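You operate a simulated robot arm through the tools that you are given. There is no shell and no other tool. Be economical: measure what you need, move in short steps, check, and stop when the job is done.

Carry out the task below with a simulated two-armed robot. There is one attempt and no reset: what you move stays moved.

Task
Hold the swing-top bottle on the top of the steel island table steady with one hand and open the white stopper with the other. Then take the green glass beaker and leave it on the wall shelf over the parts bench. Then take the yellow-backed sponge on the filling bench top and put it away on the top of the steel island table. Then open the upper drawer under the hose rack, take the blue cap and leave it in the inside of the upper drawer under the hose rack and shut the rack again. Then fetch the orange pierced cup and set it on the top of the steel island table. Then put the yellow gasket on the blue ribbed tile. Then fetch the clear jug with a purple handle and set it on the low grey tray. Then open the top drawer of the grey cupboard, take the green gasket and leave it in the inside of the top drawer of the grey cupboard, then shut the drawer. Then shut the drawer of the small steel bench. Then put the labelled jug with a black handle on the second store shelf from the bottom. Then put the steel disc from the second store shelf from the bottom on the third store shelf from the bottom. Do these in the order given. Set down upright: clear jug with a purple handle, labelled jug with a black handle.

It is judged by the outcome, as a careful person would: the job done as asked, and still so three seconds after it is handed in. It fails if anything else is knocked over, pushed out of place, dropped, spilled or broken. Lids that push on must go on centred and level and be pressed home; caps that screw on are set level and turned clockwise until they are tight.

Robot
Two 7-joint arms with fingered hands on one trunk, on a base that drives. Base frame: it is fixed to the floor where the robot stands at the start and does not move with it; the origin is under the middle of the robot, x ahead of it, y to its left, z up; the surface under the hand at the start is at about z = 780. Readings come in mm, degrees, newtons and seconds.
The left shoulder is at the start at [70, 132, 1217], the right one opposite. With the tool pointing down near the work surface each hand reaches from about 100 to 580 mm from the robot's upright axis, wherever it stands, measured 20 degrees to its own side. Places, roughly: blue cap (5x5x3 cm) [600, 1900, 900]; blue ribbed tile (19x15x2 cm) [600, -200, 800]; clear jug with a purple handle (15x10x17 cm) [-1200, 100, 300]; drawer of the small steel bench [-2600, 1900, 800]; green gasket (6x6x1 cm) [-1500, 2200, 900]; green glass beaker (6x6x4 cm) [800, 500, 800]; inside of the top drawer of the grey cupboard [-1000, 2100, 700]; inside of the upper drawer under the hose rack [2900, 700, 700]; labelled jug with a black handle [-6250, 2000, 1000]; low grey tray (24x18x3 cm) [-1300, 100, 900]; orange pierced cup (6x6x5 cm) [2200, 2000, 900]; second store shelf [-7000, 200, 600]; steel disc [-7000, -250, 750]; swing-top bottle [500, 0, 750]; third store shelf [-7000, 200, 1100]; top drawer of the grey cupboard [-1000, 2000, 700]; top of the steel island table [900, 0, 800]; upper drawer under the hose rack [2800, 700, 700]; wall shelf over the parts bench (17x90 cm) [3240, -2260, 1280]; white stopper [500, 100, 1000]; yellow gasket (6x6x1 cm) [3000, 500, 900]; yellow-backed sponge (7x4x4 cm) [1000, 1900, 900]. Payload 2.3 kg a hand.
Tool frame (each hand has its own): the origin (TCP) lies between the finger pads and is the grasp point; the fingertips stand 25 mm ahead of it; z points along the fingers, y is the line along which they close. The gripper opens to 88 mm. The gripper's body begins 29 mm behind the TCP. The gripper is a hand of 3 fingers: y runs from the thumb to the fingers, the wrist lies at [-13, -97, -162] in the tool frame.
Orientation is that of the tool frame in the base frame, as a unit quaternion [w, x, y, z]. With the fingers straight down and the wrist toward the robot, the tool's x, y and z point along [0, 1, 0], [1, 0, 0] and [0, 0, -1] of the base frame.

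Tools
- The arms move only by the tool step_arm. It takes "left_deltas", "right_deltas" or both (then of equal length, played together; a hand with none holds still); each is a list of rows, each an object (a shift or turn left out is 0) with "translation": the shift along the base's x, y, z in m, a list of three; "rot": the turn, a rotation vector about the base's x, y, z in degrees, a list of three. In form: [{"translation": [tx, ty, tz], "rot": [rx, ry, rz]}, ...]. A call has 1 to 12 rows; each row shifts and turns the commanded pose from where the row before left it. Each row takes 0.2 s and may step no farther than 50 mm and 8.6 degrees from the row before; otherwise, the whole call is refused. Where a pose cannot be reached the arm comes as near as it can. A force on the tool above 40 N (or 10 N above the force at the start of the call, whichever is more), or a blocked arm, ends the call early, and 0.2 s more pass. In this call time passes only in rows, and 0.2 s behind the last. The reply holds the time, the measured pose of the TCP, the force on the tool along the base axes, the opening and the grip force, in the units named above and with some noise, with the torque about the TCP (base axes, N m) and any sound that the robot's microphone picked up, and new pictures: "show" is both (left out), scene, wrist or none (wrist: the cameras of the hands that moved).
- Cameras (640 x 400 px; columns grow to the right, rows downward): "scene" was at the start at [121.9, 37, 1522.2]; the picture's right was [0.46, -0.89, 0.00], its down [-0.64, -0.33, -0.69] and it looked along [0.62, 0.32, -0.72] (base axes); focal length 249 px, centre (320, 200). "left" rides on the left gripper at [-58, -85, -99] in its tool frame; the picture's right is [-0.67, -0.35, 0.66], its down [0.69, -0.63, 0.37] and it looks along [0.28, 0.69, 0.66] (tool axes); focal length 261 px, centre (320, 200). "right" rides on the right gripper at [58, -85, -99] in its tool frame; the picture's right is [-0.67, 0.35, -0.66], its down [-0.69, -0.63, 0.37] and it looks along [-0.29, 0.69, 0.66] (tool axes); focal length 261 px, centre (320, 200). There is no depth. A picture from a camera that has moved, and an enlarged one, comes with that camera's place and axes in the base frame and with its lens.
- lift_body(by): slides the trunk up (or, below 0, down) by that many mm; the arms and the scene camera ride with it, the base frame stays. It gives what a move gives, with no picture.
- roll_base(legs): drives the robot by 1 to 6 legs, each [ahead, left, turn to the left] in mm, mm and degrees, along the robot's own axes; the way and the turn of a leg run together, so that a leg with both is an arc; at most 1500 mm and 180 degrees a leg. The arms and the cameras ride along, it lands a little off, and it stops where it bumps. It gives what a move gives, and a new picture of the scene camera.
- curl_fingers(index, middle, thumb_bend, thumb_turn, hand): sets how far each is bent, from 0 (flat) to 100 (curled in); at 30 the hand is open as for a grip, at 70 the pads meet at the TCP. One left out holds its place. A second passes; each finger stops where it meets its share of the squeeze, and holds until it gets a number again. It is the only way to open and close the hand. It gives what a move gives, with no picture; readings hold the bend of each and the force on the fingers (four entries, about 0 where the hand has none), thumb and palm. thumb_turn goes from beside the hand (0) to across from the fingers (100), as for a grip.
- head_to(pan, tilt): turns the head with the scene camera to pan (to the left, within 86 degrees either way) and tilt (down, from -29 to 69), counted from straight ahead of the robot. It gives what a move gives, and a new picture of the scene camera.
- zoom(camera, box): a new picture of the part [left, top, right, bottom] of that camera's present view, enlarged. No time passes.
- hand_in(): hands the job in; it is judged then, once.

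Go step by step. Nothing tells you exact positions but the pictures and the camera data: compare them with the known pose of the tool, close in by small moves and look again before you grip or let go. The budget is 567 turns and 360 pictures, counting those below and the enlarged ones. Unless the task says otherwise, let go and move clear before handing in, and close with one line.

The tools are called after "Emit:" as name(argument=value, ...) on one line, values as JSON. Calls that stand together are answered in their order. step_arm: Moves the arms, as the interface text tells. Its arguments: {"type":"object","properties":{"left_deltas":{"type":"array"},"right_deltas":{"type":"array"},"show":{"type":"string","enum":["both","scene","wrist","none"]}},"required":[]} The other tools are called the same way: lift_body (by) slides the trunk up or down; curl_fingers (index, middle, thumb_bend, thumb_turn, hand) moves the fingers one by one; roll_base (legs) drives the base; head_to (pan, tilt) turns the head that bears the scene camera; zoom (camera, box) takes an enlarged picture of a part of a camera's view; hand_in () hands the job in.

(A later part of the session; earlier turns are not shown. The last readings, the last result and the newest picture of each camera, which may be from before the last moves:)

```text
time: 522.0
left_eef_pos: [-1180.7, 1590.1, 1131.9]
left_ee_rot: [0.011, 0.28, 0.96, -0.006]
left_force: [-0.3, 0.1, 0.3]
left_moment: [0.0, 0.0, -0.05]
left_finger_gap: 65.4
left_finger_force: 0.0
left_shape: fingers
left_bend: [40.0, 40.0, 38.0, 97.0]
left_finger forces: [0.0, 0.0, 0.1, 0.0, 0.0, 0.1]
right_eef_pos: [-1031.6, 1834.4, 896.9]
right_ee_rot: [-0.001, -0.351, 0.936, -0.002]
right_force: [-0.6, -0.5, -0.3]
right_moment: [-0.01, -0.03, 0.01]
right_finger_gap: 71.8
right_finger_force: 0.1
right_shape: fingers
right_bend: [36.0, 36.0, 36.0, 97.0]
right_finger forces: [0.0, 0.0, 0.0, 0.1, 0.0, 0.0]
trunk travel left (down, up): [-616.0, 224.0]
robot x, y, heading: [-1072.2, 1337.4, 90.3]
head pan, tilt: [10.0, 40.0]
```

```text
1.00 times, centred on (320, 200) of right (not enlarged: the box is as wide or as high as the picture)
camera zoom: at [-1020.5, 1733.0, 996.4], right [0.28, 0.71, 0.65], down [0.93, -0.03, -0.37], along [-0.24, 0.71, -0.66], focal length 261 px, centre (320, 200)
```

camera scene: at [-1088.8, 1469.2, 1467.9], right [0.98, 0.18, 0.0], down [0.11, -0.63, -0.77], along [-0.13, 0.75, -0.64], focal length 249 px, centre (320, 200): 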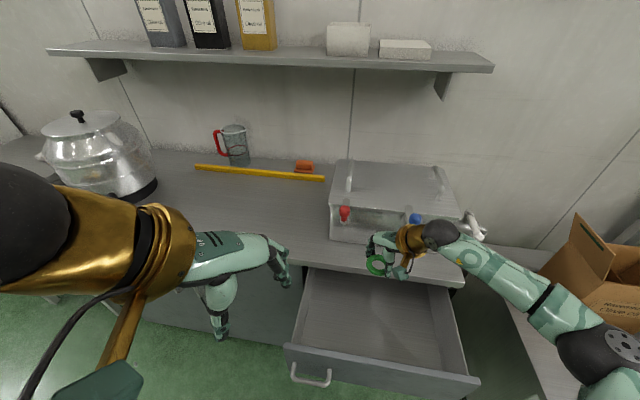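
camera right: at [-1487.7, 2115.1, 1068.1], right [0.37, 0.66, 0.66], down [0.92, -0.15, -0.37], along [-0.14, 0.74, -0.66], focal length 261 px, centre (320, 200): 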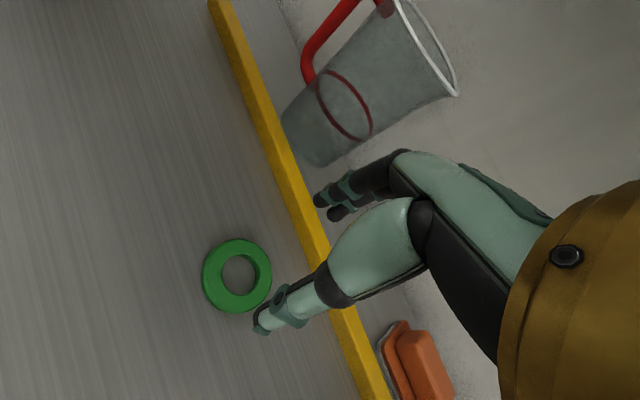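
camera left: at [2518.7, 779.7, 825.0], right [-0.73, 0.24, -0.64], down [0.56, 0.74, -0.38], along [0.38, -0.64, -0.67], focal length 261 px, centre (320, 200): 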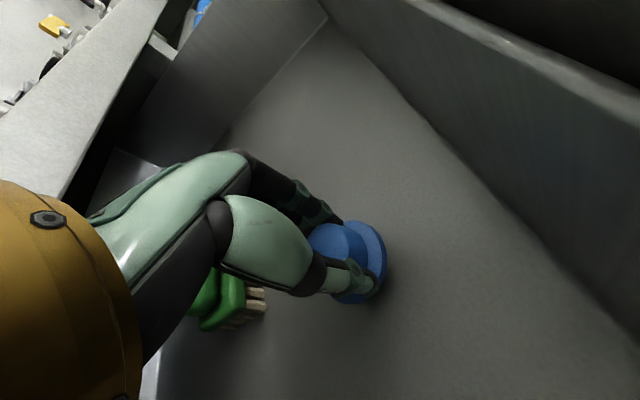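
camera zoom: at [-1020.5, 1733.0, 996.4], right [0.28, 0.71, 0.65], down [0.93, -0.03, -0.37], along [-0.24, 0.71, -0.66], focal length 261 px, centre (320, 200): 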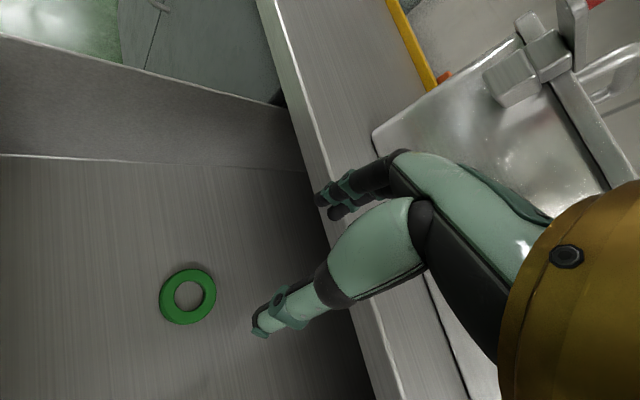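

The gasket lies in the drawer. I'll back off, tilt the right hand with closed fingers, and push the drawer shut.

Emit:
roll_base(legs=[[-330, 0, 0]])

Emit:
step_arm(right_deltas=[{"translation": [0.005, -0.005, -0.005], "rot": [5.43, 2.03, -4.87]}, {"translation": [0.005, -0.005, -0.005], "rot": [5.43, 2.03, -4.87]}, {"translation": [0.005, -0.005, -0.005], "rot": [5.43, 2.03, -4.87]}, {"translation": [0.005, -0.005, -0.005], "rot": [5.43, 2.03, -4.87]}, {"translation": [0.005, -0.005, -0.005], "rot": [5.43, 2.03, -4.87]}, {"translation": [0.005, -0.005, -0.005], "rot": [5.43, 2.03, -4.87]}, {"translation": [0.005, -0.005, -0.005], "rot": [5.43, 2.03, -4.87]}, {"translation": [0.005, -0.005, -0.005], "rot": [5.43, 2.03, -4.87]}], show="none")

Emit:
curl_fingers(hand="right", index=70, middle=70, thumb_bend=70)

Emit:
lift_body(by=-100)

Emit:
head_to(pan=0, tilt=40)

```text
time: 524.1
left_eef_pos: [-1179.3, 1261.1, 1132.0]
left_ee_rot: [0.01, 0.281, 0.96, -0.008]
left_force: [0.3, 0.5, -0.5]
left_moment: [0.04, 0.03, 0.02]
left_finger_gap: 65.4
left_finger_force: 0.1
left_shape: fingers
left_bend: [40.0, 40.0, 38.0, 97.0]
left_finger forces: [0.1, 0.0, 0.1, 0.0, 0.0, 0.0]
right_eef_pos: [-1031.6, 1505.3, 896.6]
right_ee_rot: [-0.002, -0.351, 0.937, -0.003]
right_force: [0.0, -0.5, 0.3]
right_moment: [0.01, -0.01, -0.02]
right_finger_gap: 71.7
right_finger_force: 0.0
right_shape: fingers
right_bend: [36.0, 36.0, 36.0, 97.0]
right_finger forces: [0.0, 0.0, 0.0, 0.0, 0.0, 0.1]
trunk travel left (down, up): [-616.0, 224.0]
robot x, y, heading: [-1072.6, 1005.5, 90.0]
head pan, tilt: [10.0, 40.0]
camera scene: at [-1086.5, 1141.6, 1371.8], right [0.98, 0.18, 0.0], down [0.11, -0.63, -0.77], along [-0.13, 0.75, -0.64], focal length 249 px, centre (320, 200)
```

scene: 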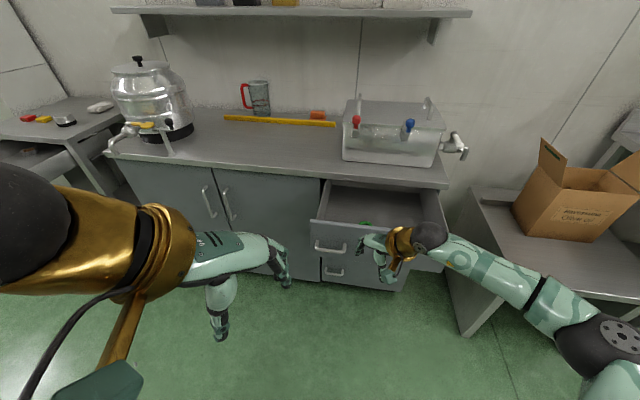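

```text
time: 526.0
left_eef_pos: [-1179.4, 1260.8, 1131.7]
left_ee_rot: [0.011, 0.28, 0.96, -0.005]
left_force: [0.9, -0.6, -0.4]
left_moment: [0.02, 0.0, 0.0]
left_finger_gap: 65.1
left_finger_force: 0.1
left_shape: fingers
left_bend: [40.0, 40.0, 38.0, 97.0]
left_finger forces: [0.0, 0.0, 0.0, 0.0, 0.1, 0.1]
right_eef_pos: [-992.1, 1466.0, 857.3]
right_ee_rot: [-0.002, 0.001, 0.922, 0.386]
right_force: [0.2, -0.1, 0.0]
right_moment: [-0.01, 0.0, 0.0]
right_finger_gap: 71.7
right_finger_force: 0.1
right_shape: fingers
right_bend: [36.0, 36.0, 36.0, 97.0]
right_finger forces: [0.1, 0.0, 0.0, 0.0, 0.0, 0.0]
trunk travel left (down, up): [-616.0, 224.0]
robot x, y, heading: [-1068.9, 1001.9, 90.3]
head pan, tilt: [10.0, 40.0]
```

```text
time: 527.0
left_eef_pos: [-1178.2, 1261.0, 1131.5]
left_ee_rot: [0.011, 0.28, 0.96, -0.007]
left_force: [-0.1, -0.1, -0.9]
left_moment: [-0.03, 0.04, -0.05]
left_finger_gap: 65.4
left_finger_force: 0.1
left_shape: fingers
left_bend: [40.0, 40.0, 38.0, 97.0]
left_finger forces: [0.1, 0.1, 0.0, 0.0, 0.1, 0.1]
right_eef_pos: [-991.8, 1465.4, 856.8]
right_ee_rot: [-0.002, 0.0, 0.923, 0.385]
right_force: [0.3, -0.9, 0.3]
right_moment: [0.04, 0.02, 0.0]
right_finger_gap: 0.1
right_finger_force: 0.1
right_shape: fingers
right_bend: [70.0, 70.0, 70.0, 97.0]
right_finger forces: [0.0, 0.0, 0.0, 0.0, 0.0, 0.1]
trunk travel left (down, up): [-616.0, 224.0]
robot x, y, heading: [-1072.8, 1005.2, 90.2]
head pan, tilt: [10.0, 40.0]
```

```text
time: 528.3
left_eef_pos: [-1179.5, 1260.0, 1032.6]
left_ee_rot: [0.011, 0.281, 0.96, -0.005]
left_force: [-0.2, 0.1, 0.0]
left_moment: [0.03, 0.0, 0.02]
left_finger_gap: 65.1
left_finger_force: 0.1
left_shape: fingers
left_bend: [40.0, 40.0, 38.0, 97.0]
left_finger forces: [0.0, 0.0, 0.0, 0.1, 0.0, 0.0]
right_eef_pos: [-991.0, 1465.5, 757.2]
right_ee_rot: [-0.002, 0.0, 0.923, 0.385]
right_force: [0.0, 0.2, -0.3]
right_moment: [0.0, -0.02, 0.01]
right_finger_gap: 0.1
right_finger_force: 0.0
right_shape: fingers
right_bend: [70.0, 70.0, 70.0, 97.0]
right_finger forces: [0.0, 0.1, 0.0, 0.0, 0.0, 0.0]
trunk travel left (down, up): [-516.0, 324.0]
robot x, y, heading: [-1074.5, 1006.4, 90.2]
head pan, tilt: [10.0, 40.0]
```

```text
time: 529.0
left_eef_pos: [-1178.2, 1261.7, 1032.8]
left_ee_rot: [0.01, 0.28, 0.96, -0.006]
left_force: [-0.1, 0.4, -0.1]
left_moment: [0.0, 0.02, -0.01]
left_finger_gap: 65.5
left_finger_force: 0.0
left_shape: fingers
left_bend: [40.0, 40.0, 38.0, 97.0]
left_finger forces: [0.0, 0.0, 0.1, 0.0, 0.0, 0.0]
right_eef_pos: [-990.5, 1465.5, 756.5]
right_ee_rot: [-0.001, 0.001, 0.923, 0.385]
right_force: [0.2, 0.5, -0.3]
right_moment: [-0.01, 0.03, 0.01]
right_finger_gap: 0.0
right_finger_force: 0.0
right_shape: fingers
right_bend: [70.0, 70.0, 70.0, 97.0]
right_finger forces: [0.1, 0.1, 0.0, 0.0, 0.0, 0.1]
trunk travel left (down, up): [-516.0, 324.0]
robot x, y, heading: [-1070.6, 1008.2, 90.1]
head pan, tilt: [0.0, 40.0]
camera scene: at [-1071.8, 1141.8, 1271.9], right [1.0, 0.0, 0.0], down [0.0, -0.64, -0.77], along [0.0, 0.77, -0.64], focal length 249 px, centre (320, 200)
```

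scene: 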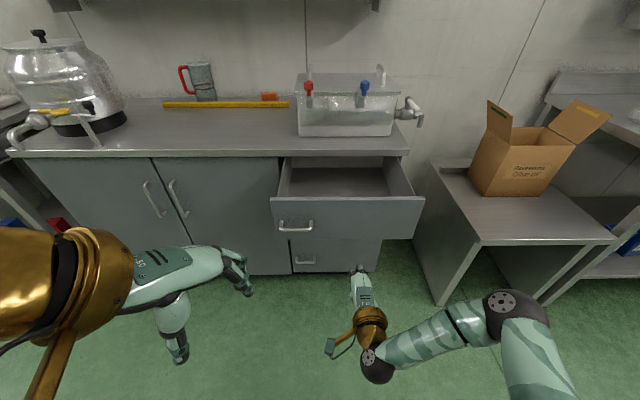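

Emit:
roll_base(legs=[[200, 0, 0], [230, 0, 0]])

Emit:
step_arm(right_deltas=[{"translation": [0, 0.015, 0]}, {"translation": [0, 0.015, 0]}, {"translation": [0, 0.015, 0]}, {"translation": [0, 0.015, 0]}, {"translation": [0, 0.015, 0]}], show="scene")

```text
time: 531.9
left_eef_pos: [-1180.5, 1689.6, 1033.5]
left_ee_rot: [0.011, 0.279, 0.96, -0.005]
left_force: [0.6, 0.0, 0.1]
left_moment: [0.02, 0.0, -0.01]
left_finger_gap: 65.4
left_finger_force: 0.0
left_shape: fingers
left_bend: [40.0, 40.0, 38.0, 97.0]
left_finger forces: [0.0, 0.0, 0.0, 0.0, 0.0, 0.1]
right_eef_pos: [-993.6, 1894.7, 758.1]
right_ee_rot: [-0.002, -0.001, 0.923, 0.386]
right_force: [0.0, -4.0, 1.3]
right_moment: [0.02, 0.0, -0.03]
right_finger_gap: 0.0
right_finger_force: 1.4
right_shape: fingers
right_bend: [70.0, 70.0, 70.0, 97.0]
right_finger forces: [0.1, 3.4, 0.0, 0.1, 0.0, 0.1]
trunk travel left (down, up): [-516.0, 324.0]
robot x, y, heading: [-1071.3, 1434.6, 90.1]
head pan, tilt: [0.0, 40.0]
camera scene: at [-1073.1, 1569.7, 1272.1], right [1.0, 0.0, 0.0], down [0.0, -0.64, -0.77], along [0.0, 0.77, -0.64], focal length 249 px, centre (320, 200)
```

scene: 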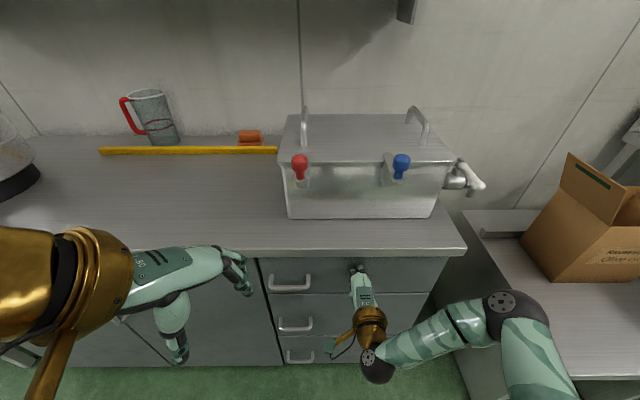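

```text
time: 532.5
left_eef_pos: [-1178.4, 1674.7, 1037.1]
left_ee_rot: [0.009, 0.282, 0.959, 0.001]
left_force: [0.6, 0.5, -0.2]
left_moment: [0.02, 0.0, -0.01]
left_finger_gap: 65.3
left_finger_force: 0.0
left_shape: fingers
left_bend: [40.0, 40.0, 38.0, 97.0]
left_finger forces: [0.0, 0.0, 0.0, 0.0, 0.0, 0.0]
right_eef_pos: [-993.4, 1903.5, 760.8]
right_ee_rot: [-0.003, -0.002, 0.922, 0.388]
right_force: [1.6, -39.1, 9.9]
right_moment: [0.58, -0.02, -0.26]
right_finger_gap: 0.0
right_finger_force: 20.6
right_shape: fingers
right_bend: [71.0, 71.0, 67.0, 97.0]
right_finger forces: [12.3, 28.3, 0.0, 0.0, 0.0, 0.0]
trunk travel left (down, up): [-516.0, 324.0]
robot x, y, heading: [-1072.8, 1434.0, 90.2]
head pan, tilt: [0.0, 40.0]
stopped in row 2 (right hand): the force on the tool passed its limit at 46 N (the readings are from after the stop); the commanded pose is now the measured one
camera scene: at [-1072.0, 1553.0, 1273.9], right [1.0, 0.0, 0.0], down [0.0, -0.63, -0.77], along [0.0, 0.77, -0.63], focal length 249 px, centre (320, 200)
```

scene: 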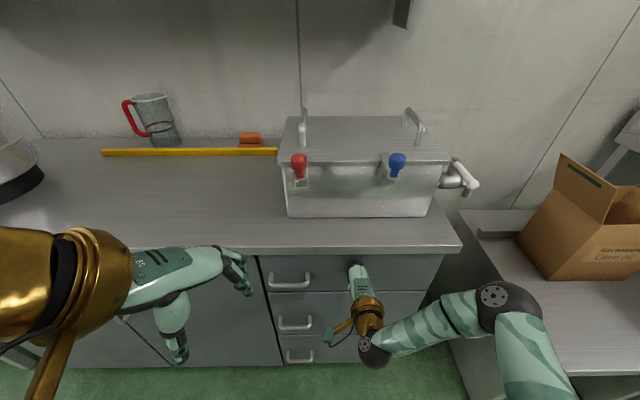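

Shut against its stop. Backing off to verify, then on to the small steel bench to the left.

Emit:
roll_base(legs=[[-330, 0, 0]])

Emit:
roll_base(legs=[[0, 1400, 0]])

```text
time: 534.7
left_eef_pos: [-1178.9, 1360.0, 1031.5]
left_ee_rot: [0.011, 0.281, 0.96, -0.006]
left_force: [0.2, 0.7, 0.3]
left_moment: [0.03, -0.02, -0.01]
left_finger_gap: 65.0
left_finger_force: 0.1
left_shape: fingers
left_bend: [40.0, 40.0, 38.0, 97.0]
left_finger forces: [0.1, 0.1, 0.0, 0.0, 0.1, 0.1]
right_eef_pos: [-991.2, 1584.8, 754.9]
right_ee_rot: [-0.003, -0.001, 0.924, 0.383]
right_force: [-0.1, 0.4, 0.3]
right_moment: [-0.02, -0.01, 0.0]
right_finger_gap: 0.0
right_finger_force: 0.1
right_shape: fingers
right_bend: [70.0, 70.0, 70.0, 97.0]
right_finger forces: [0.1, 0.1, 0.1, 0.0, 0.0, 0.0]
trunk travel left (down, up): [-516.0, 324.0]
robot x, y, heading: [-1073.9, 1105.3, 90.2]
head pan, tilt: [0.0, 40.0]
camera scene: at [-1072.2, 1240.3, 1271.9], right [1.0, 0.0, 0.0], down [0.0, -0.64, -0.77], along [0.0, 0.77, -0.64], focal length 249 px, centre (320, 200)
```

scene: 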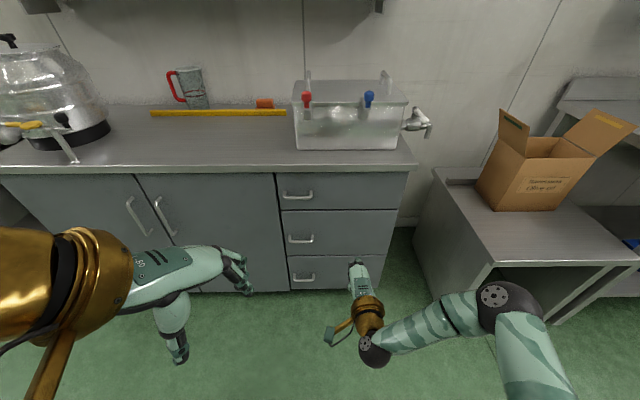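

```text
time: 541.6
left_eef_pos: [-2575.1, 1367.6, 1033.1]
left_ee_rot: [0.011, 0.285, 0.958, -0.006]
left_force: [-0.2, 0.2, -0.9]
left_moment: [-0.04, 0.01, -0.01]
left_finger_gap: 65.3
left_finger_force: 0.1
left_shape: fingers
left_bend: [40.0, 40.0, 38.0, 97.0]
left_finger forces: [0.0, 0.0, 0.0, 0.0, 0.0, 0.0]
right_eef_pos: [-2386.2, 1590.0, 756.2]
right_ee_rot: [0.0, 0.003, 0.923, 0.384]
right_force: [-0.7, 0.0, 0.9]
right_moment: [-0.01, 0.0, 0.01]
right_finger_gap: 0.3
right_finger_force: 0.1
right_shape: fingers
right_bend: [70.0, 70.0, 70.0, 97.0]
right_finger forces: [0.1, 0.1, 0.0, 0.0, 0.1, 0.0]
trunk travel left (down, up): [-516.0, 324.0]
robot x, y, heading: [-2468.4, 1112.8, 89.7]
head pan, tilt: [0.0, 40.0]
camera scene: at [-2468.6, 1246.4, 1271.9], right [1.0, -0.01, 0.0], down [-0.01, -0.64, -0.77], along [0.01, 0.77, -0.64], focal length 249 px, centre (320, 200)
```

scene: 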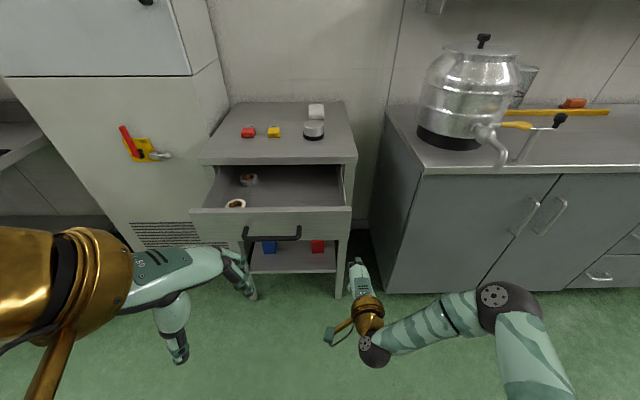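

The small bench's drawer is open by about 110 mm. I'll line the right hand up with the middle of its front, just above the bar handle, and push.

Emit:
lift_body(by=27)

Emit:
roll_base(legs=[[0, 226, 0], [130, 0, 0]])

Emit:
zoom(camera="right", box=[0, 0, 640, 400])

```text
time: 542.4
left_eef_pos: [-2575.0, 1366.8, 1060.9]
left_ee_rot: [0.011, 0.285, 0.958, -0.007]
left_force: [0.0, -0.4, 0.7]
left_moment: [-0.02, 0.01, 0.02]
left_finger_gap: 65.4
left_finger_force: 0.1
left_shape: fingers
left_bend: [40.0, 40.0, 38.0, 97.0]
left_finger forces: [0.0, 0.1, 0.0, 0.1, 0.0, 0.0]
right_eef_pos: [-2386.3, 1590.1, 782.4]
right_ee_rot: [-0.002, 0.003, 0.924, 0.382]
right_force: [-0.5, -0.2, 0.6]
right_moment: [-0.01, -0.05, -0.01]
right_finger_gap: 0.1
right_finger_force: 0.0
right_shape: fingers
right_bend: [70.0, 70.0, 70.0, 97.0]
right_finger forces: [0.0, 0.0, 0.0, 0.1, 0.1, 0.1]
trunk travel left (down, up): [-543.0, 297.0]
robot x, y, heading: [-2469.8, 1108.5, 89.4]
head pan, tilt: [0.0, 40.0]
```

```text
time: 545.0
left_eef_pos: [-2800.1, 1498.1, 1059.2]
left_ee_rot: [0.011, 0.287, 0.958, -0.004]
left_force: [0.0, -0.2, 0.0]
left_moment: [0.0, 0.01, -0.03]
left_finger_gap: 65.2
left_finger_force: 0.0
left_shape: fingers
left_bend: [40.0, 40.0, 38.0, 97.0]
left_finger forces: [0.0, 0.0, 0.0, 0.0, 0.0, 0.0]
right_eef_pos: [-2611.5, 1721.8, 783.7]
right_ee_rot: [0.0, 0.004, 0.923, 0.384]
right_force: [0.1, 0.0, 0.2]
right_moment: [-0.02, 0.02, -0.01]
right_finger_gap: 0.0
right_finger_force: 0.1
right_shape: fingers
right_bend: [70.0, 70.0, 70.0, 97.0]
right_finger forces: [0.0, 0.1, 0.1, 0.1, 0.0, 0.0]
trunk travel left (down, up): [-543.0, 297.0]
robot x, y, heading: [-2698.4, 1240.2, 89.7]
head pan, tilt: [0.0, 40.0]
camera scene: at [-2694.7, 1377.3, 1299.0], right [1.0, -0.01, 0.0], down [-0.01, -0.64, -0.77], along [0.01, 0.77, -0.64], focal length 249 px, centre (320, 200)
```

scene: 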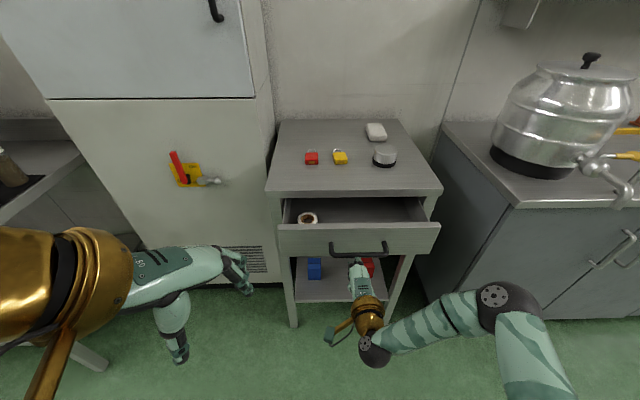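

```text
1.00 times, centred on (320, 200) of right (not enlarged: the box is as wide or as high as the picture)
camera zoom: at [-2670.4, 1592.9, 792.9], right [0.67, -0.22, 0.71], down [0.68, -0.19, -0.71], along [0.29, 0.96, 0.02], focal length 261 px, centre (320, 200)
```

zoom: 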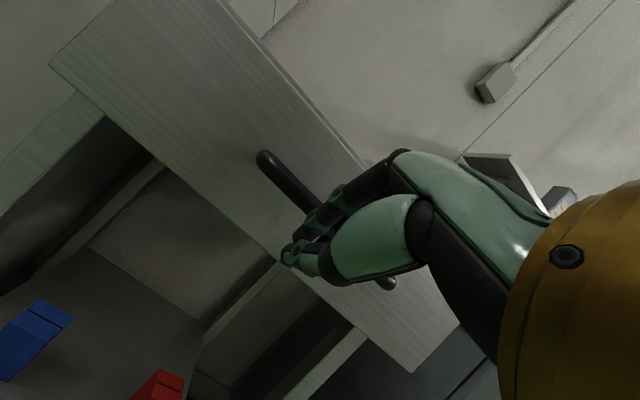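

The bar is actually at z≈788 (front panel 731–847), so I'll raise 50 mm to push just above it.

Emit:
lift_body(by=52)

Emit:
roll_base(legs=[[90, 0, 0]])

Emit:
step_arm(right_deltas=[{"translation": [0, 0.015, 0]}, {"translation": [0, 0.02, 0]}, {"translation": [0, 0.02, 0]}, {"translation": [0, 0.02, 0]}, {"translation": [0, 0.02, 0]}, {"translation": [0, 0.02, 0]}], show="scene")

```text
time: 545.9
left_eef_pos: [-2800.0, 1498.9, 1111.6]
left_ee_rot: [0.011, 0.286, 0.958, -0.006]
left_force: [-0.5, -0.4, 0.4]
left_moment: [0.0, -0.04, 0.0]
left_finger_gap: 65.2
left_finger_force: 0.1
left_shape: fingers
left_bend: [40.0, 40.0, 38.0, 97.0]
left_finger forces: [0.0, 0.1, 0.1, 0.1, 0.0, 0.0]
right_eef_pos: [-2611.5, 1722.7, 834.3]
right_ee_rot: [0.0, 0.004, 0.924, 0.383]
right_force: [-0.6, -0.2, 0.2]
right_moment: [-0.02, -0.02, -0.01]
right_finger_gap: 0.0
right_finger_force: 0.1
right_shape: fingers
right_bend: [70.0, 70.0, 70.0, 97.0]
right_finger forces: [0.0, 0.0, 0.0, 0.0, 0.1, 0.0]
trunk travel left (down, up): [-595.0, 245.0]
robot x, y, heading: [-2695.1, 1243.9, 89.4]
head pan, tilt: [0.0, 40.0]
```

```text
time: 547.0
left_eef_pos: [-2799.0, 1586.8, 1112.0]
left_ee_rot: [0.011, 0.285, 0.958, -0.004]
left_force: [-0.3, -0.4, 0.5]
left_moment: [-0.01, 0.02, 0.01]
left_finger_gap: 65.4
left_finger_force: 0.1
left_shape: fingers
left_bend: [40.0, 40.0, 38.0, 97.0]
left_finger forces: [0.0, 0.0, 0.0, 0.0, 0.1, 0.0]
right_eef_pos: [-2610.9, 1811.2, 834.7]
right_ee_rot: [-0.001, 0.003, 0.923, 0.384]
right_force: [0.7, 0.0, -0.3]
right_moment: [-0.02, 0.01, 0.0]
right_finger_gap: 0.0
right_finger_force: 0.1
right_shape: fingers
right_bend: [70.0, 70.0, 70.0, 97.0]
right_finger forces: [0.0, 0.1, 0.0, 0.0, 0.0, 0.0]
trunk travel left (down, up): [-595.0, 245.0]
robot x, y, heading: [-2694.6, 1331.0, 89.4]
head pan, tilt: [0.0, 40.0]
camera scene: at [-2693.7, 1465.9, 1351.1], right [1.0, -0.01, 0.0], down [-0.01, -0.64, -0.77], along [0.01, 0.77, -0.64], focal length 249 px, centre (320, 200)
```

scene: 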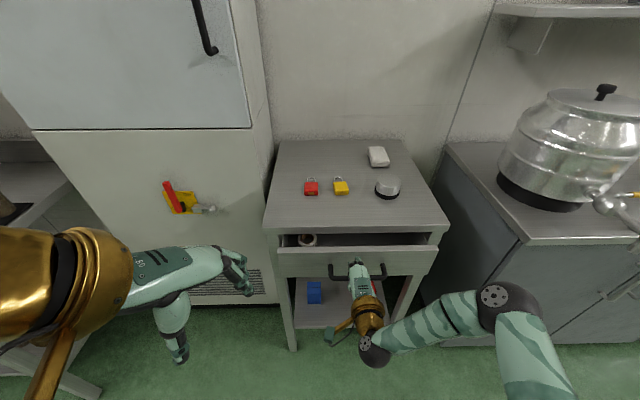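

```text
time: 548.4
left_eef_pos: [-2797.7, 1569.8, 1116.6]
left_ee_rot: [0.008, 0.289, 0.957, 0.003]
left_force: [0.1, -0.8, -0.4]
left_moment: [-0.03, 0.0, 0.0]
left_finger_gap: 65.2
left_finger_force: 0.1
left_shape: fingers
left_bend: [40.0, 40.0, 38.0, 97.0]
left_finger forces: [0.0, 0.1, 0.0, 0.0, 0.0, 0.0]
right_eef_pos: [-2610.3, 1907.3, 838.8]
right_ee_rot: [-0.002, 0.003, 0.923, 0.385]
right_force: [1.4, -42.6, 8.8]
right_moment: [0.6, -0.02, -0.26]
right_finger_gap: 0.1
right_finger_force: 22.7
right_shape: fingers
right_bend: [71.0, 70.0, 66.0, 97.0]
right_finger forces: [16.5, 28.2, 0.0, 0.0, 0.0, 0.0]
trunk travel left (down, up): [-595.0, 245.0]
robot x, y, heading: [-2692.3, 1330.3, 89.4]
head pan, tilt: [0.0, 40.0]
stopped in row 6 (right hand): the force on the tool passed its limit at 43 N (the readings are from after the stop); the commanded pose is now the measured one
camera scene: at [-2692.8, 1445.5, 1353.2], right [1.0, -0.01, 0.0], down [-0.01, -0.63, -0.78], along [0.01, 0.78, -0.63], focal length 249 px, centre (320, 200)
```

scene: 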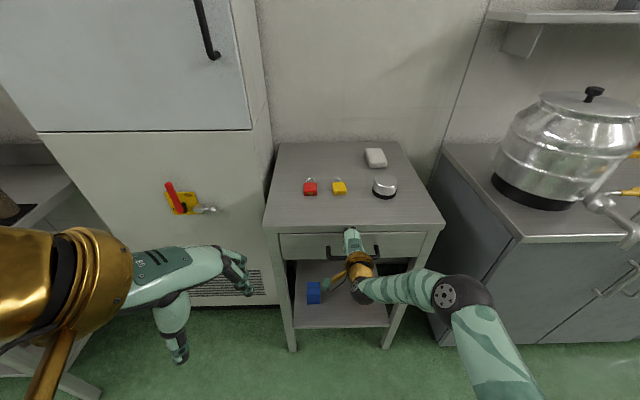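

Emit:
step_arm(right_deltas=[{"translation": [0, -0.03, 0.01]}, {"translation": [0, -0.04, 0.01]}, {"translation": [0, -0.04, 0.01]}], show="none")

Emit:
zoom(camera="scene", box=[250, 190, 460, 340])

Emit:
roll_base(legs=[[-250, 0, 0], [0, 0, 90]])

Emit:
head_to(pan=0, tilt=15)

```text
time: 549.2
left_eef_pos: [-2800.5, 1587.1, 1112.1]
left_ee_rot: [0.011, 0.287, 0.958, -0.006]
left_force: [0.2, 0.6, -0.3]
left_moment: [0.01, 0.02, 0.0]
left_finger_gap: 65.3
left_finger_force: 0.0
left_shape: fingers
left_bend: [40.0, 40.0, 38.0, 97.0]
left_finger forces: [0.0, 0.0, 0.1, 0.0, 0.0, 0.0]
right_eef_pos: [-2609.8, 1810.1, 861.8]
right_ee_rot: [-0.001, 0.003, 0.925, 0.38]
right_force: [-0.2, -0.3, -0.1]
right_moment: [-0.04, -0.01, 0.03]
right_finger_gap: 0.0
right_finger_force: 0.1
right_shape: fingers
right_bend: [70.0, 70.0, 70.0, 97.0]
right_finger forces: [0.0, 0.1, 0.0, 0.1, 0.0, 0.1]
trunk travel left (down, up): [-595.0, 245.0]
robot x, y, heading: [-2693.5, 1332.1, 89.3]
head pan, tilt: [0.0, 40.0]
```

```text
2.67 times, centred on (355, 265) of scene
camera zoom: at [-2693.7, 1467.0, 1350.9], right [1.0, -0.01, 0.0], down [-0.01, -0.64, -0.77], along [0.01, 0.77, -0.64], focal length 663 px, centre (227, 27)
```

zoom: 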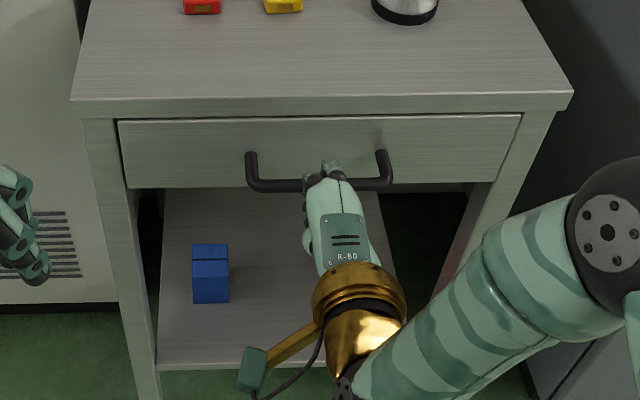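

```text
time: 554.8
left_eef_pos: [-2955.5, 981.6, 1110.9]
left_ee_rot: [0.011, -0.465, 0.885, 0.004]
left_force: [-0.2, 0.5, 0.1]
left_moment: [-0.02, -0.01, -0.02]
left_finger_gap: 65.2
left_finger_force: 0.0
left_shape: fingers
left_bend: [40.0, 40.0, 38.0, 97.0]
left_finger forces: [0.0, 0.0, 0.1, 0.1, 0.0, 0.0]
right_eef_pos: [-3174.9, 1174.6, 861.1]
right_ee_rot: [-0.267, -0.646, 0.662, 0.27]
right_force: [0.7, -0.8, -0.1]
right_moment: [0.01, -0.01, 0.05]
right_finger_gap: 0.0
right_finger_force: 0.0
right_shape: fingers
right_bend: [70.0, 70.0, 70.0, 97.0]
right_finger forces: [0.1, 0.1, 0.0, 0.1, 0.1, 0.0]
trunk travel left (down, up): [-595.0, 245.0]
robot x, y, heading: [-2695.7, 1083.7, 178.5]
head pan, tilt: [0.0, 40.0]
camera scene: at [-2833.4, 1085.4, 1350.9], right [0.03, 1.0, 0.0], down [0.64, -0.02, -0.77], along [-0.77, 0.02, -0.64], focal length 249 px, centre (320, 200)
```

scene: 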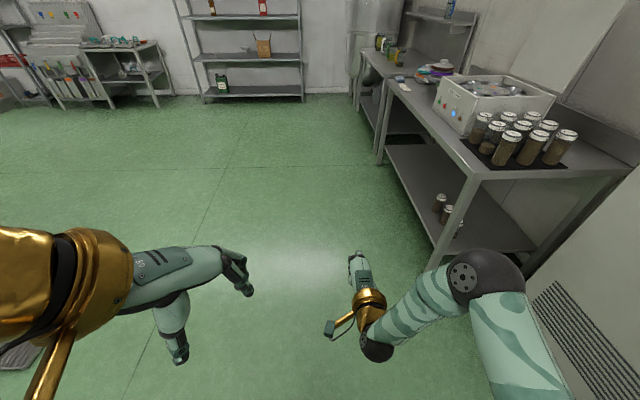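

```text
time: 555.7
left_eef_pos: [-2956.0, 983.0, 1112.2]
left_ee_rot: [0.011, -0.466, 0.885, 0.004]
left_force: [-0.6, 0.3, -0.1]
left_moment: [-0.01, -0.02, 0.02]
left_finger_gap: 65.4
left_finger_force: 0.0
left_shape: fingers
left_bend: [40.0, 40.0, 38.0, 97.0]
left_finger forces: [0.0, 0.0, 0.0, 0.0, 0.1, 0.0]
right_eef_pos: [-3175.8, 1174.7, 860.4]
right_ee_rot: [-0.266, -0.646, 0.663, 0.27]
right_force: [-0.2, -0.2, 0.0]
right_moment: [-0.03, 0.01, -0.02]
right_finger_gap: 0.0
right_finger_force: 0.1
right_shape: fingers
right_bend: [70.0, 70.0, 70.0, 97.0]
right_finger forces: [0.0, 0.1, 0.1, 0.0, 0.0, 0.1]
trunk travel left (down, up): [-595.0, 245.0]
robot x, y, heading: [-2699.5, 1081.7, 178.2]
head pan, tilt: [0.0, 15.0]
camera scene: at [-2841.8, 1085.6, 1390.4], right [0.03, 1.0, 0.0], down [0.26, -0.01, -0.97], along [-0.97, 0.03, -0.26], focal length 249 px, centre (320, 200)
```

scene: 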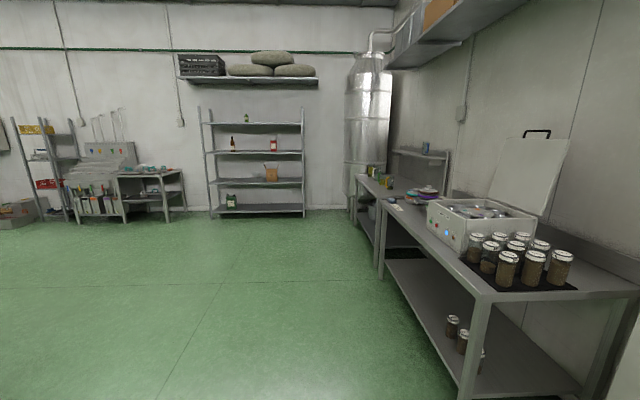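

Drawer is shut. The store shelves are on the far wall, and the benches run along the right. I'll drive on towards x ≈ -5500 and look for the black-handled jug.

Emit:
roll_base(legs=[[1500, 0, 1.5], [1250, 0, 0]])

Emit:
head_to(pan=-35, tilt=30)

```text
time: 569.1
left_eef_pos: [-5721.7, 1029.3, 1111.3]
left_ee_rot: [0.012, -0.474, 0.88, 0.005]
left_force: [-0.4, -0.7, 0.2]
left_moment: [0.01, 0.03, 0.0]
left_finger_gap: 65.5
left_finger_force: 0.0
left_shape: fingers
left_bend: [40.0, 40.0, 38.0, 97.0]
left_finger forces: [0.1, 0.0, 0.0, 0.0, 0.0, 0.1]
right_eef_pos: [-5945.4, 1219.4, 862.1]
right_ee_rot: [-0.269, -0.653, 0.656, 0.267]
right_force: [-0.4, -0.4, -0.2]
right_moment: [0.0, 0.01, 0.01]
right_finger_gap: 0.1
right_finger_force: 0.1
right_shape: fingers
right_bend: [70.0, 70.0, 70.0, 97.0]
right_finger forces: [0.0, 0.0, 0.1, 0.0, 0.2, 0.1]
trunk travel left (down, up): [-595.0, 245.0]
robot x, y, heading: [-5467.8, 1134.4, 179.3]
head pan, tilt: [0.0, 15.0]
camera scene: at [-5610.2, 1136.3, 1390.5], right [0.01, 1.0, 0.0], down [0.26, 0.0, -0.97], along [-0.97, 0.01, -0.26], focal length 249 px, centre (320, 200)
```

scene: 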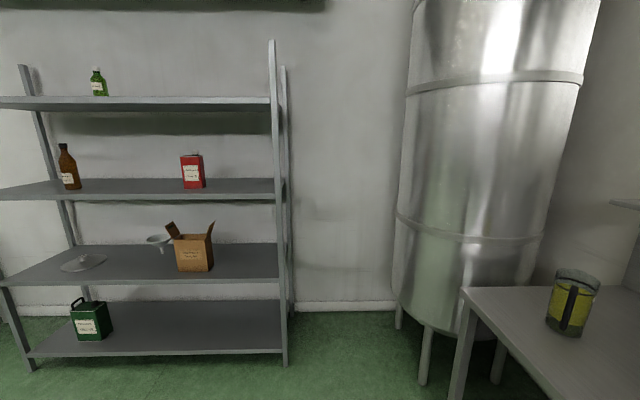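

```text
time: 570.2
left_eef_pos: [-5721.6, 1031.1, 1112.7]
left_ee_rot: [0.012, -0.474, 0.881, 0.004]
left_force: [-0.7, -0.6, -0.2]
left_moment: [-0.04, -0.01, 0.01]
left_finger_gap: 65.3
left_finger_force: 0.0
left_shape: fingers
left_bend: [40.0, 40.0, 38.0, 97.0]
left_finger forces: [0.0, 0.0, 0.0, 0.0, 0.0, 0.0]
right_eef_pos: [-5945.8, 1219.6, 861.0]
right_ee_rot: [-0.269, -0.653, 0.656, 0.267]
right_force: [-0.5, 0.3, -0.2]
right_moment: [0.0, -0.01, -0.04]
right_finger_gap: 0.0
right_finger_force: 0.1
right_shape: fingers
right_bend: [70.0, 70.0, 70.0, 97.0]
right_finger forces: [0.0, 0.1, 0.1, 0.1, 0.1, 0.1]
trunk travel left (down, up): [-595.0, 245.0]
robot x, y, heading: [-5463.3, 1133.7, 179.2]
head pan, tilt: [-35.0, 30.0]
camera scene: at [-5590.5, 1187.9, 1366.3], right [0.58, 0.81, 0.0], down [0.41, -0.29, -0.87], along [-0.7, 0.5, -0.5], focal length 249 px, centre (320, 200)
```

scene: 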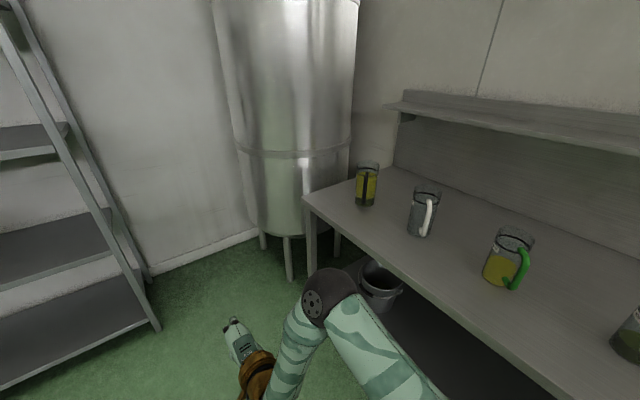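

Emit:
zoom(camera="scene", box=[330, 140, 450, 260])

Emit:
head_to(pan=5, tilt=25)

Emit:
zoom(camera="scene", box=[0, 80, 320, 320])

```text
3.33 times, centred on (390, 200) of scene
camera zoom: at [-5590.5, 1187.9, 1366.3], right [0.58, 0.81, 0.0], down [0.41, -0.29, -0.87], along [-0.7, 0.5, -0.5], focal length 829 px, centre (87, 200)
```

zoom: 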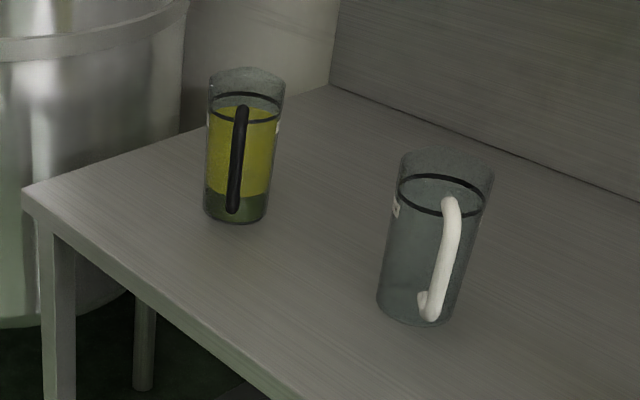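

```text
time: 571.2
left_eef_pos: [-5721.9, 1030.6, 1112.5]
left_ee_rot: [0.011, -0.474, 0.88, 0.004]
left_force: [0.3, 0.3, 0.2]
left_moment: [0.03, -0.01, -0.01]
left_finger_gap: 65.5
left_finger_force: 0.1
left_shape: fingers
left_bend: [40.0, 40.0, 38.0, 97.0]
left_finger forces: [0.1, 0.0, 0.0, 0.0, 0.0, 0.0]
right_eef_pos: [-5944.1, 1220.1, 860.9]
right_ee_rot: [-0.268, -0.653, 0.656, 0.267]
right_force: [-0.3, 0.2, -0.3]
right_moment: [-0.03, -0.01, 0.0]
right_finger_gap: 0.0
right_finger_force: 0.0
right_shape: fingers
right_bend: [70.0, 70.0, 70.0, 97.0]
right_finger forces: [0.0, 0.0, 0.0, 0.0, 0.0, 0.0]
trunk travel left (down, up): [-595.0, 245.0]
robot x, y, heading: [-5465.6, 1132.7, 179.3]
head pan, tilt: [5.0, 25.0]
camera scene: at [-5608.9, 1128.4, 1374.2], right [-0.07, 1.0, 0.0], down [0.42, 0.03, -0.91], along [-0.9, -0.07, -0.42], focal length 249 px, centre (320, 200)
```

scene: 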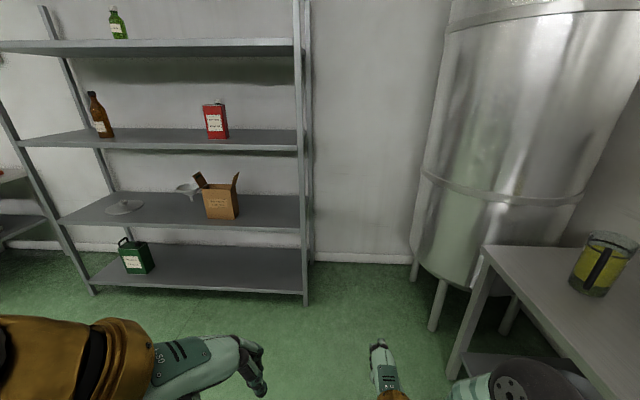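

```text
1.67 times, centred on (160, 200) of scene
camera zoom: at [-5608.9, 1128.4, 1374.2], right [-0.07, 1.0, 0.0], down [0.42, 0.03, -0.91], along [-0.9, -0.07, -0.42], focal length 414 px, centre (587, 200)
```

zoom: 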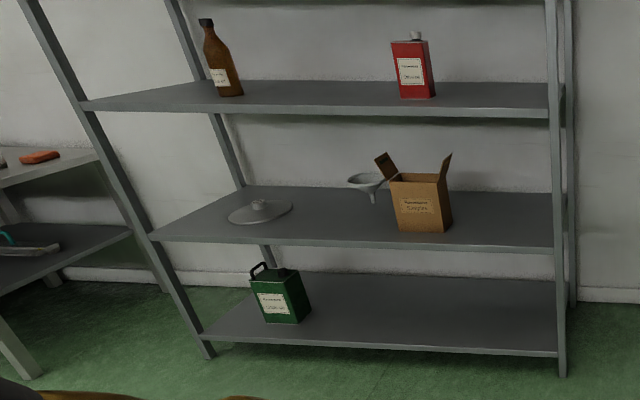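

The black-handled jug is at about [-6155, 1800] on the bench (z≈880), handle toward me and to the right. The steel disc is a knobbed lid on the second shelf. I'll turn to face the bench and shift along to the jug.

Emit:
lift_body(by=240)

Emit:
roll_base(legs=[[0, 80, 0], [0, 0, -90], [0, 700, 0]])

Emit:
head_to(pan=0, tilt=40)

```text
time: 573.7
left_eef_pos: [-5722.2, 1031.4, 1351.5]
left_ee_rot: [0.012, -0.474, 0.88, 0.005]
left_force: [0.1, -0.3, -0.3]
left_moment: [0.02, 0.01, 0.02]
left_finger_gap: 65.2
left_finger_force: 0.1
left_shape: fingers
left_bend: [40.0, 40.0, 38.0, 97.0]
left_finger forces: [0.0, 0.0, 0.0, 0.1, 0.1, 0.0]
right_eef_pos: [-5945.9, 1219.6, 1099.9]
right_ee_rot: [-0.269, -0.653, 0.656, 0.267]
right_force: [0.1, 0.7, 0.8]
right_moment: [0.0, 0.02, 0.01]
right_finger_gap: 0.0
right_finger_force: 0.1
right_shape: fingers
right_bend: [70.0, 70.0, 70.0, 97.0]
right_finger forces: [0.1, 0.0, 0.1, 0.0, 0.0, 0.0]
trunk travel left (down, up): [-835.0, 5.0]
robot x, y, heading: [-5465.1, 1135.2, 179.0]
head pan, tilt: [5.0, 25.0]
```

```text
time: 582.1
left_eef_pos: [-6265.9, 1324.0, 1352.8]
left_ee_rot: [0.01, 0.291, 0.957, -0.005]
left_force: [0.4, 0.3, 0.1]
left_moment: [0.01, 0.02, 0.02]
left_finger_gap: 65.2
left_finger_force: 0.0
left_shape: fingers
left_bend: [40.0, 40.0, 38.0, 97.0]
left_finger forces: [0.0, 0.0, 0.1, 0.1, 0.0, 0.0]
right_eef_pos: [-6077.9, 1545.5, 1102.0]
right_ee_rot: [0.0, 0.006, 0.925, 0.38]
right_force: [-0.8, 0.1, -0.2]
right_moment: [0.0, 0.03, -0.03]
right_finger_gap: 0.0
right_finger_force: 0.0
right_shape: fingers
right_bend: [70.0, 70.0, 70.0, 97.0]
right_finger forces: [0.1, 0.0, 0.0, 0.0, 0.1, 0.0]
trunk travel left (down, up): [-835.0, 5.0]
robot x, y, heading: [-6164.2, 1067.7, 88.7]
head pan, tilt: [5.0, 25.0]
camera scene: at [-6170.4, 1209.6, 1614.2], right [1.0, 0.07, 0.0], down [0.03, -0.42, -0.91], along [-0.06, 0.9, -0.42], focal length 249 px, centre (320, 200)
```

scene: 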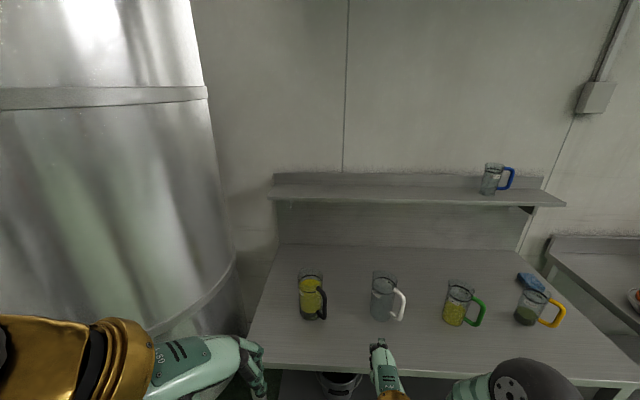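

```text
time: 582.8
left_eef_pos: [-6268.2, 1325.6, 1351.7]
left_ee_rot: [0.011, 0.292, 0.956, -0.005]
left_force: [-0.2, 0.0, -0.6]
left_moment: [0.01, 0.01, -0.03]
left_finger_gap: 65.3
left_finger_force: 0.1
left_shape: fingers
left_bend: [40.0, 40.0, 38.0, 97.0]
left_finger forces: [0.1, 0.0, 0.1, 0.0, 0.0, 0.0]
right_eef_pos: [-6077.7, 1545.6, 1101.0]
right_ee_rot: [0.001, 0.007, 0.926, 0.378]
right_force: [0.4, -0.4, 0.0]
right_moment: [-0.01, 0.01, 0.01]
right_finger_gap: 0.2
right_finger_force: 0.1
right_shape: fingers
right_bend: [70.0, 70.0, 70.0, 97.0]
right_finger forces: [0.0, 0.0, 0.0, 0.0, 0.0, 0.0]
trunk travel left (down, up): [-835.0, 5.0]
robot x, y, heading: [-6166.8, 1069.0, 88.5]
head pan, tilt: [0.0, 40.0]
camera scene: at [-6164.5, 1202.7, 1591.0], right [1.0, -0.02, 0.0], down [-0.01, -0.64, -0.77], along [0.02, 0.77, -0.64], focal length 249 px, centre (320, 200)
```

scene: 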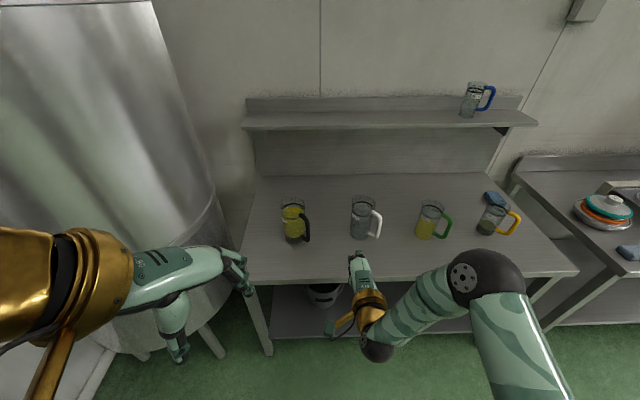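

Emit:
zoom(camera="scene", box=[260, 180, 400, 260])

```text
4.57 times, centred on (330, 220) of scene
camera zoom: at [-6164.5, 1202.7, 1591.0], right [1.0, -0.02, 0.0], down [-0.01, -0.64, -0.77], along [0.02, 0.77, -0.64], focal length 1137 px, centre (274, 109)
```

zoom: 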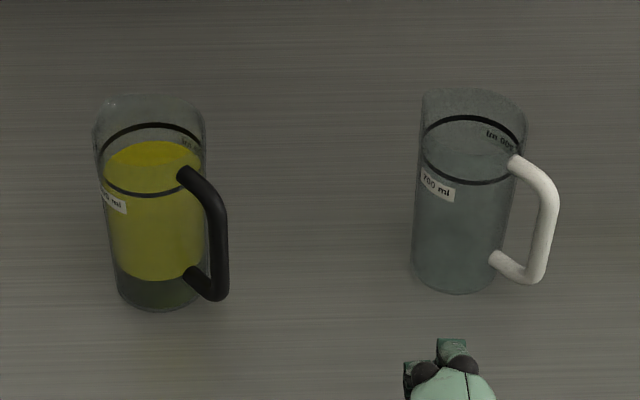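

By triangulation the jug stands at about [-6250, 1908], base z≈788, rim z≈1003, handle pointing right-front. I'll set the right hand tool-down and wide open, and approach.

Emit:
curl_fingers(hand="right", index=15, middle=15, thumb_bend=15)

Emit:
step_arm(right_deltas=[{"translation": [0, 0.01, 0.005], "rot": [-7.4, 0, 0]}, {"translation": [0, 0.01, 0.005], "rot": [-7.4, 0, 0]}, {"translation": [0, 0.01, 0.005], "rot": [-7.4, 0, 0]}, {"translation": [0, 0.01, 0.005], "rot": [-7.4, 0, 0]}, {"translation": [0, 0.01, 0.005], "rot": [-7.4, 0, 0]}, {"translation": [0, 0.01, 0.005], "rot": [-7.4, 0, 0]}], show="none")

Emit:
roll_base(legs=[[0, 65, 1.3], [240, 0, 0]])

Emit:
zoom(camera="right", box=[0, 0, 640, 400])

```text
time: 583.8
left_eef_pos: [-6268.3, 1324.7, 1352.2]
left_ee_rot: [0.011, 0.292, 0.956, -0.005]
left_force: [-0.1, 0.5, 1.1]
left_moment: [0.01, 0.01, 0.01]
left_finger_gap: 65.3
left_finger_force: 0.0
left_shape: fingers
left_bend: [40.0, 40.0, 38.0, 97.0]
left_finger forces: [0.0, 0.0, 0.1, 0.0, 0.0, 0.0]
right_eef_pos: [-6079.1, 1545.3, 1101.3]
right_ee_rot: [0.0, 0.006, 0.926, 0.378]
right_force: [0.3, 0.2, -0.4]
right_moment: [0.03, 0.0, 0.01]
right_finger_gap: 112.2
right_finger_force: 0.1
right_shape: fingers
right_bend: [15.0, 15.0, 15.0, 97.0]
right_finger forces: [0.0, 0.0, 0.0, 0.1, 0.0, 0.1]
trunk travel left (down, up): [-835.0, 5.0]
robot x, y, heading: [-6163.2, 1070.8, 88.9]
head pan, tilt: [0.0, 40.0]
```

```text
time: 585.2
left_eef_pos: [-6269.3, 1324.0, 1352.0]
left_ee_rot: [0.011, 0.292, 0.956, -0.006]
left_force: [-1.0, 0.1, -0.1]
left_moment: [0.0, 0.0, 0.01]
left_finger_gap: 65.3
left_finger_force: 0.1
left_shape: fingers
left_bend: [40.0, 40.0, 38.0, 97.0]
left_finger forces: [0.0, 0.1, 0.0, 0.0, 0.0, 0.0]
right_eef_pos: [-6080.6, 1605.9, 1128.2]
right_ee_rot: [0.005, 0.007, 1.0, 0.002]
right_force: [0.9, 0.7, 1.2]
right_moment: [-0.01, -0.01, -0.01]
right_finger_gap: 112.2
right_finger_force: 0.0
right_shape: fingers
right_bend: [15.0, 15.0, 15.0, 97.0]
right_finger forces: [0.0, 0.0, 0.0, 0.1, 0.0, 0.0]
right hand out of reach, approached as far as the arm can: row 5
trunk travel left (down, up): [-835.0, 5.0]
robot x, y, heading: [-6160.0, 1067.5, 88.9]
head pan, tilt: [0.0, 40.0]
```

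```text
time: 587.6
left_eef_pos: [-6339.4, 1558.3, 1353.6]
left_ee_rot: [0.011, 0.28, 0.96, -0.005]
left_force: [0.0, 0.3, -0.4]
left_moment: [0.01, 0.0, 0.01]
left_finger_gap: 65.2
left_finger_force: 0.1
left_shape: fingers
left_bend: [40.0, 40.0, 38.0, 97.0]
left_finger forces: [0.0, 0.1, 0.0, 0.1, 0.0, 0.1]
right_eef_pos: [-6158.0, 1847.1, 1130.8]
right_ee_rot: [0.003, -0.006, 1.0, 0.003]
right_force: [0.0, -0.7, -0.7]
right_moment: [0.01, 0.01, -0.01]
right_finger_gap: 112.5
right_finger_force: 0.0
right_shape: fingers
right_bend: [15.0, 15.0, 15.0, 97.0]
right_finger forces: [0.0, 0.0, 0.0, 0.0, 0.0, 0.0]
trunk travel left (down, up): [-835.0, 5.0]
robot x, y, heading: [-6232.9, 1306.9, 90.2]
head pan, tilt: [0.0, 40.0]
camera scene: at [-6232.6, 1440.5, 1591.3], right [1.0, 0.0, 0.0], down [0.0, -0.64, -0.77], along [0.0, 0.77, -0.64], focal length 249 px, centre (320, 200)
```

scene: 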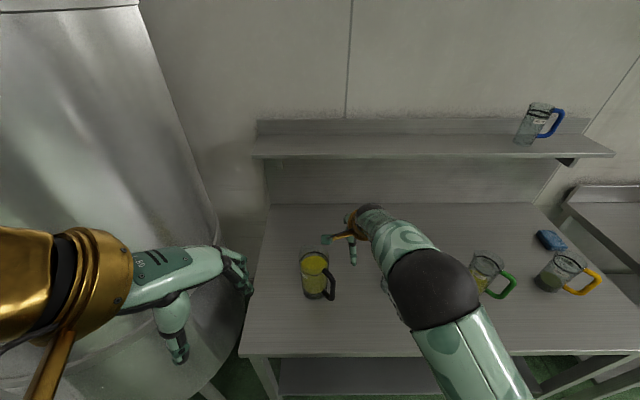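

```text
1.00 times, centred on (320, 200) of right (not enlarged: the box is as wide or as high as the picture)
camera zoom: at [-6216.6, 1761.0, 1228.5], right [0.66, 0.35, 0.66], down [0.7, -0.62, -0.37], along [0.28, 0.7, -0.65], focal length 261 px, centre (320, 200)
```

zoom: 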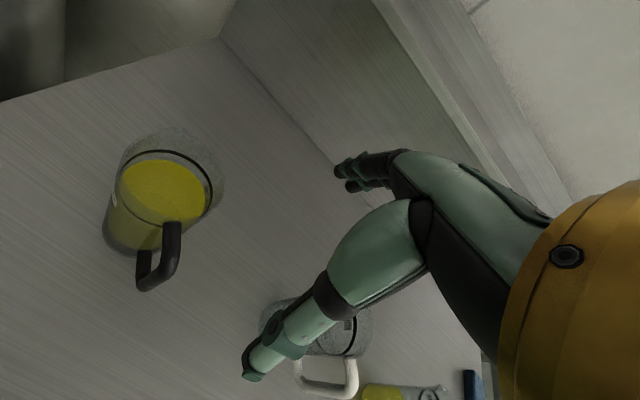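

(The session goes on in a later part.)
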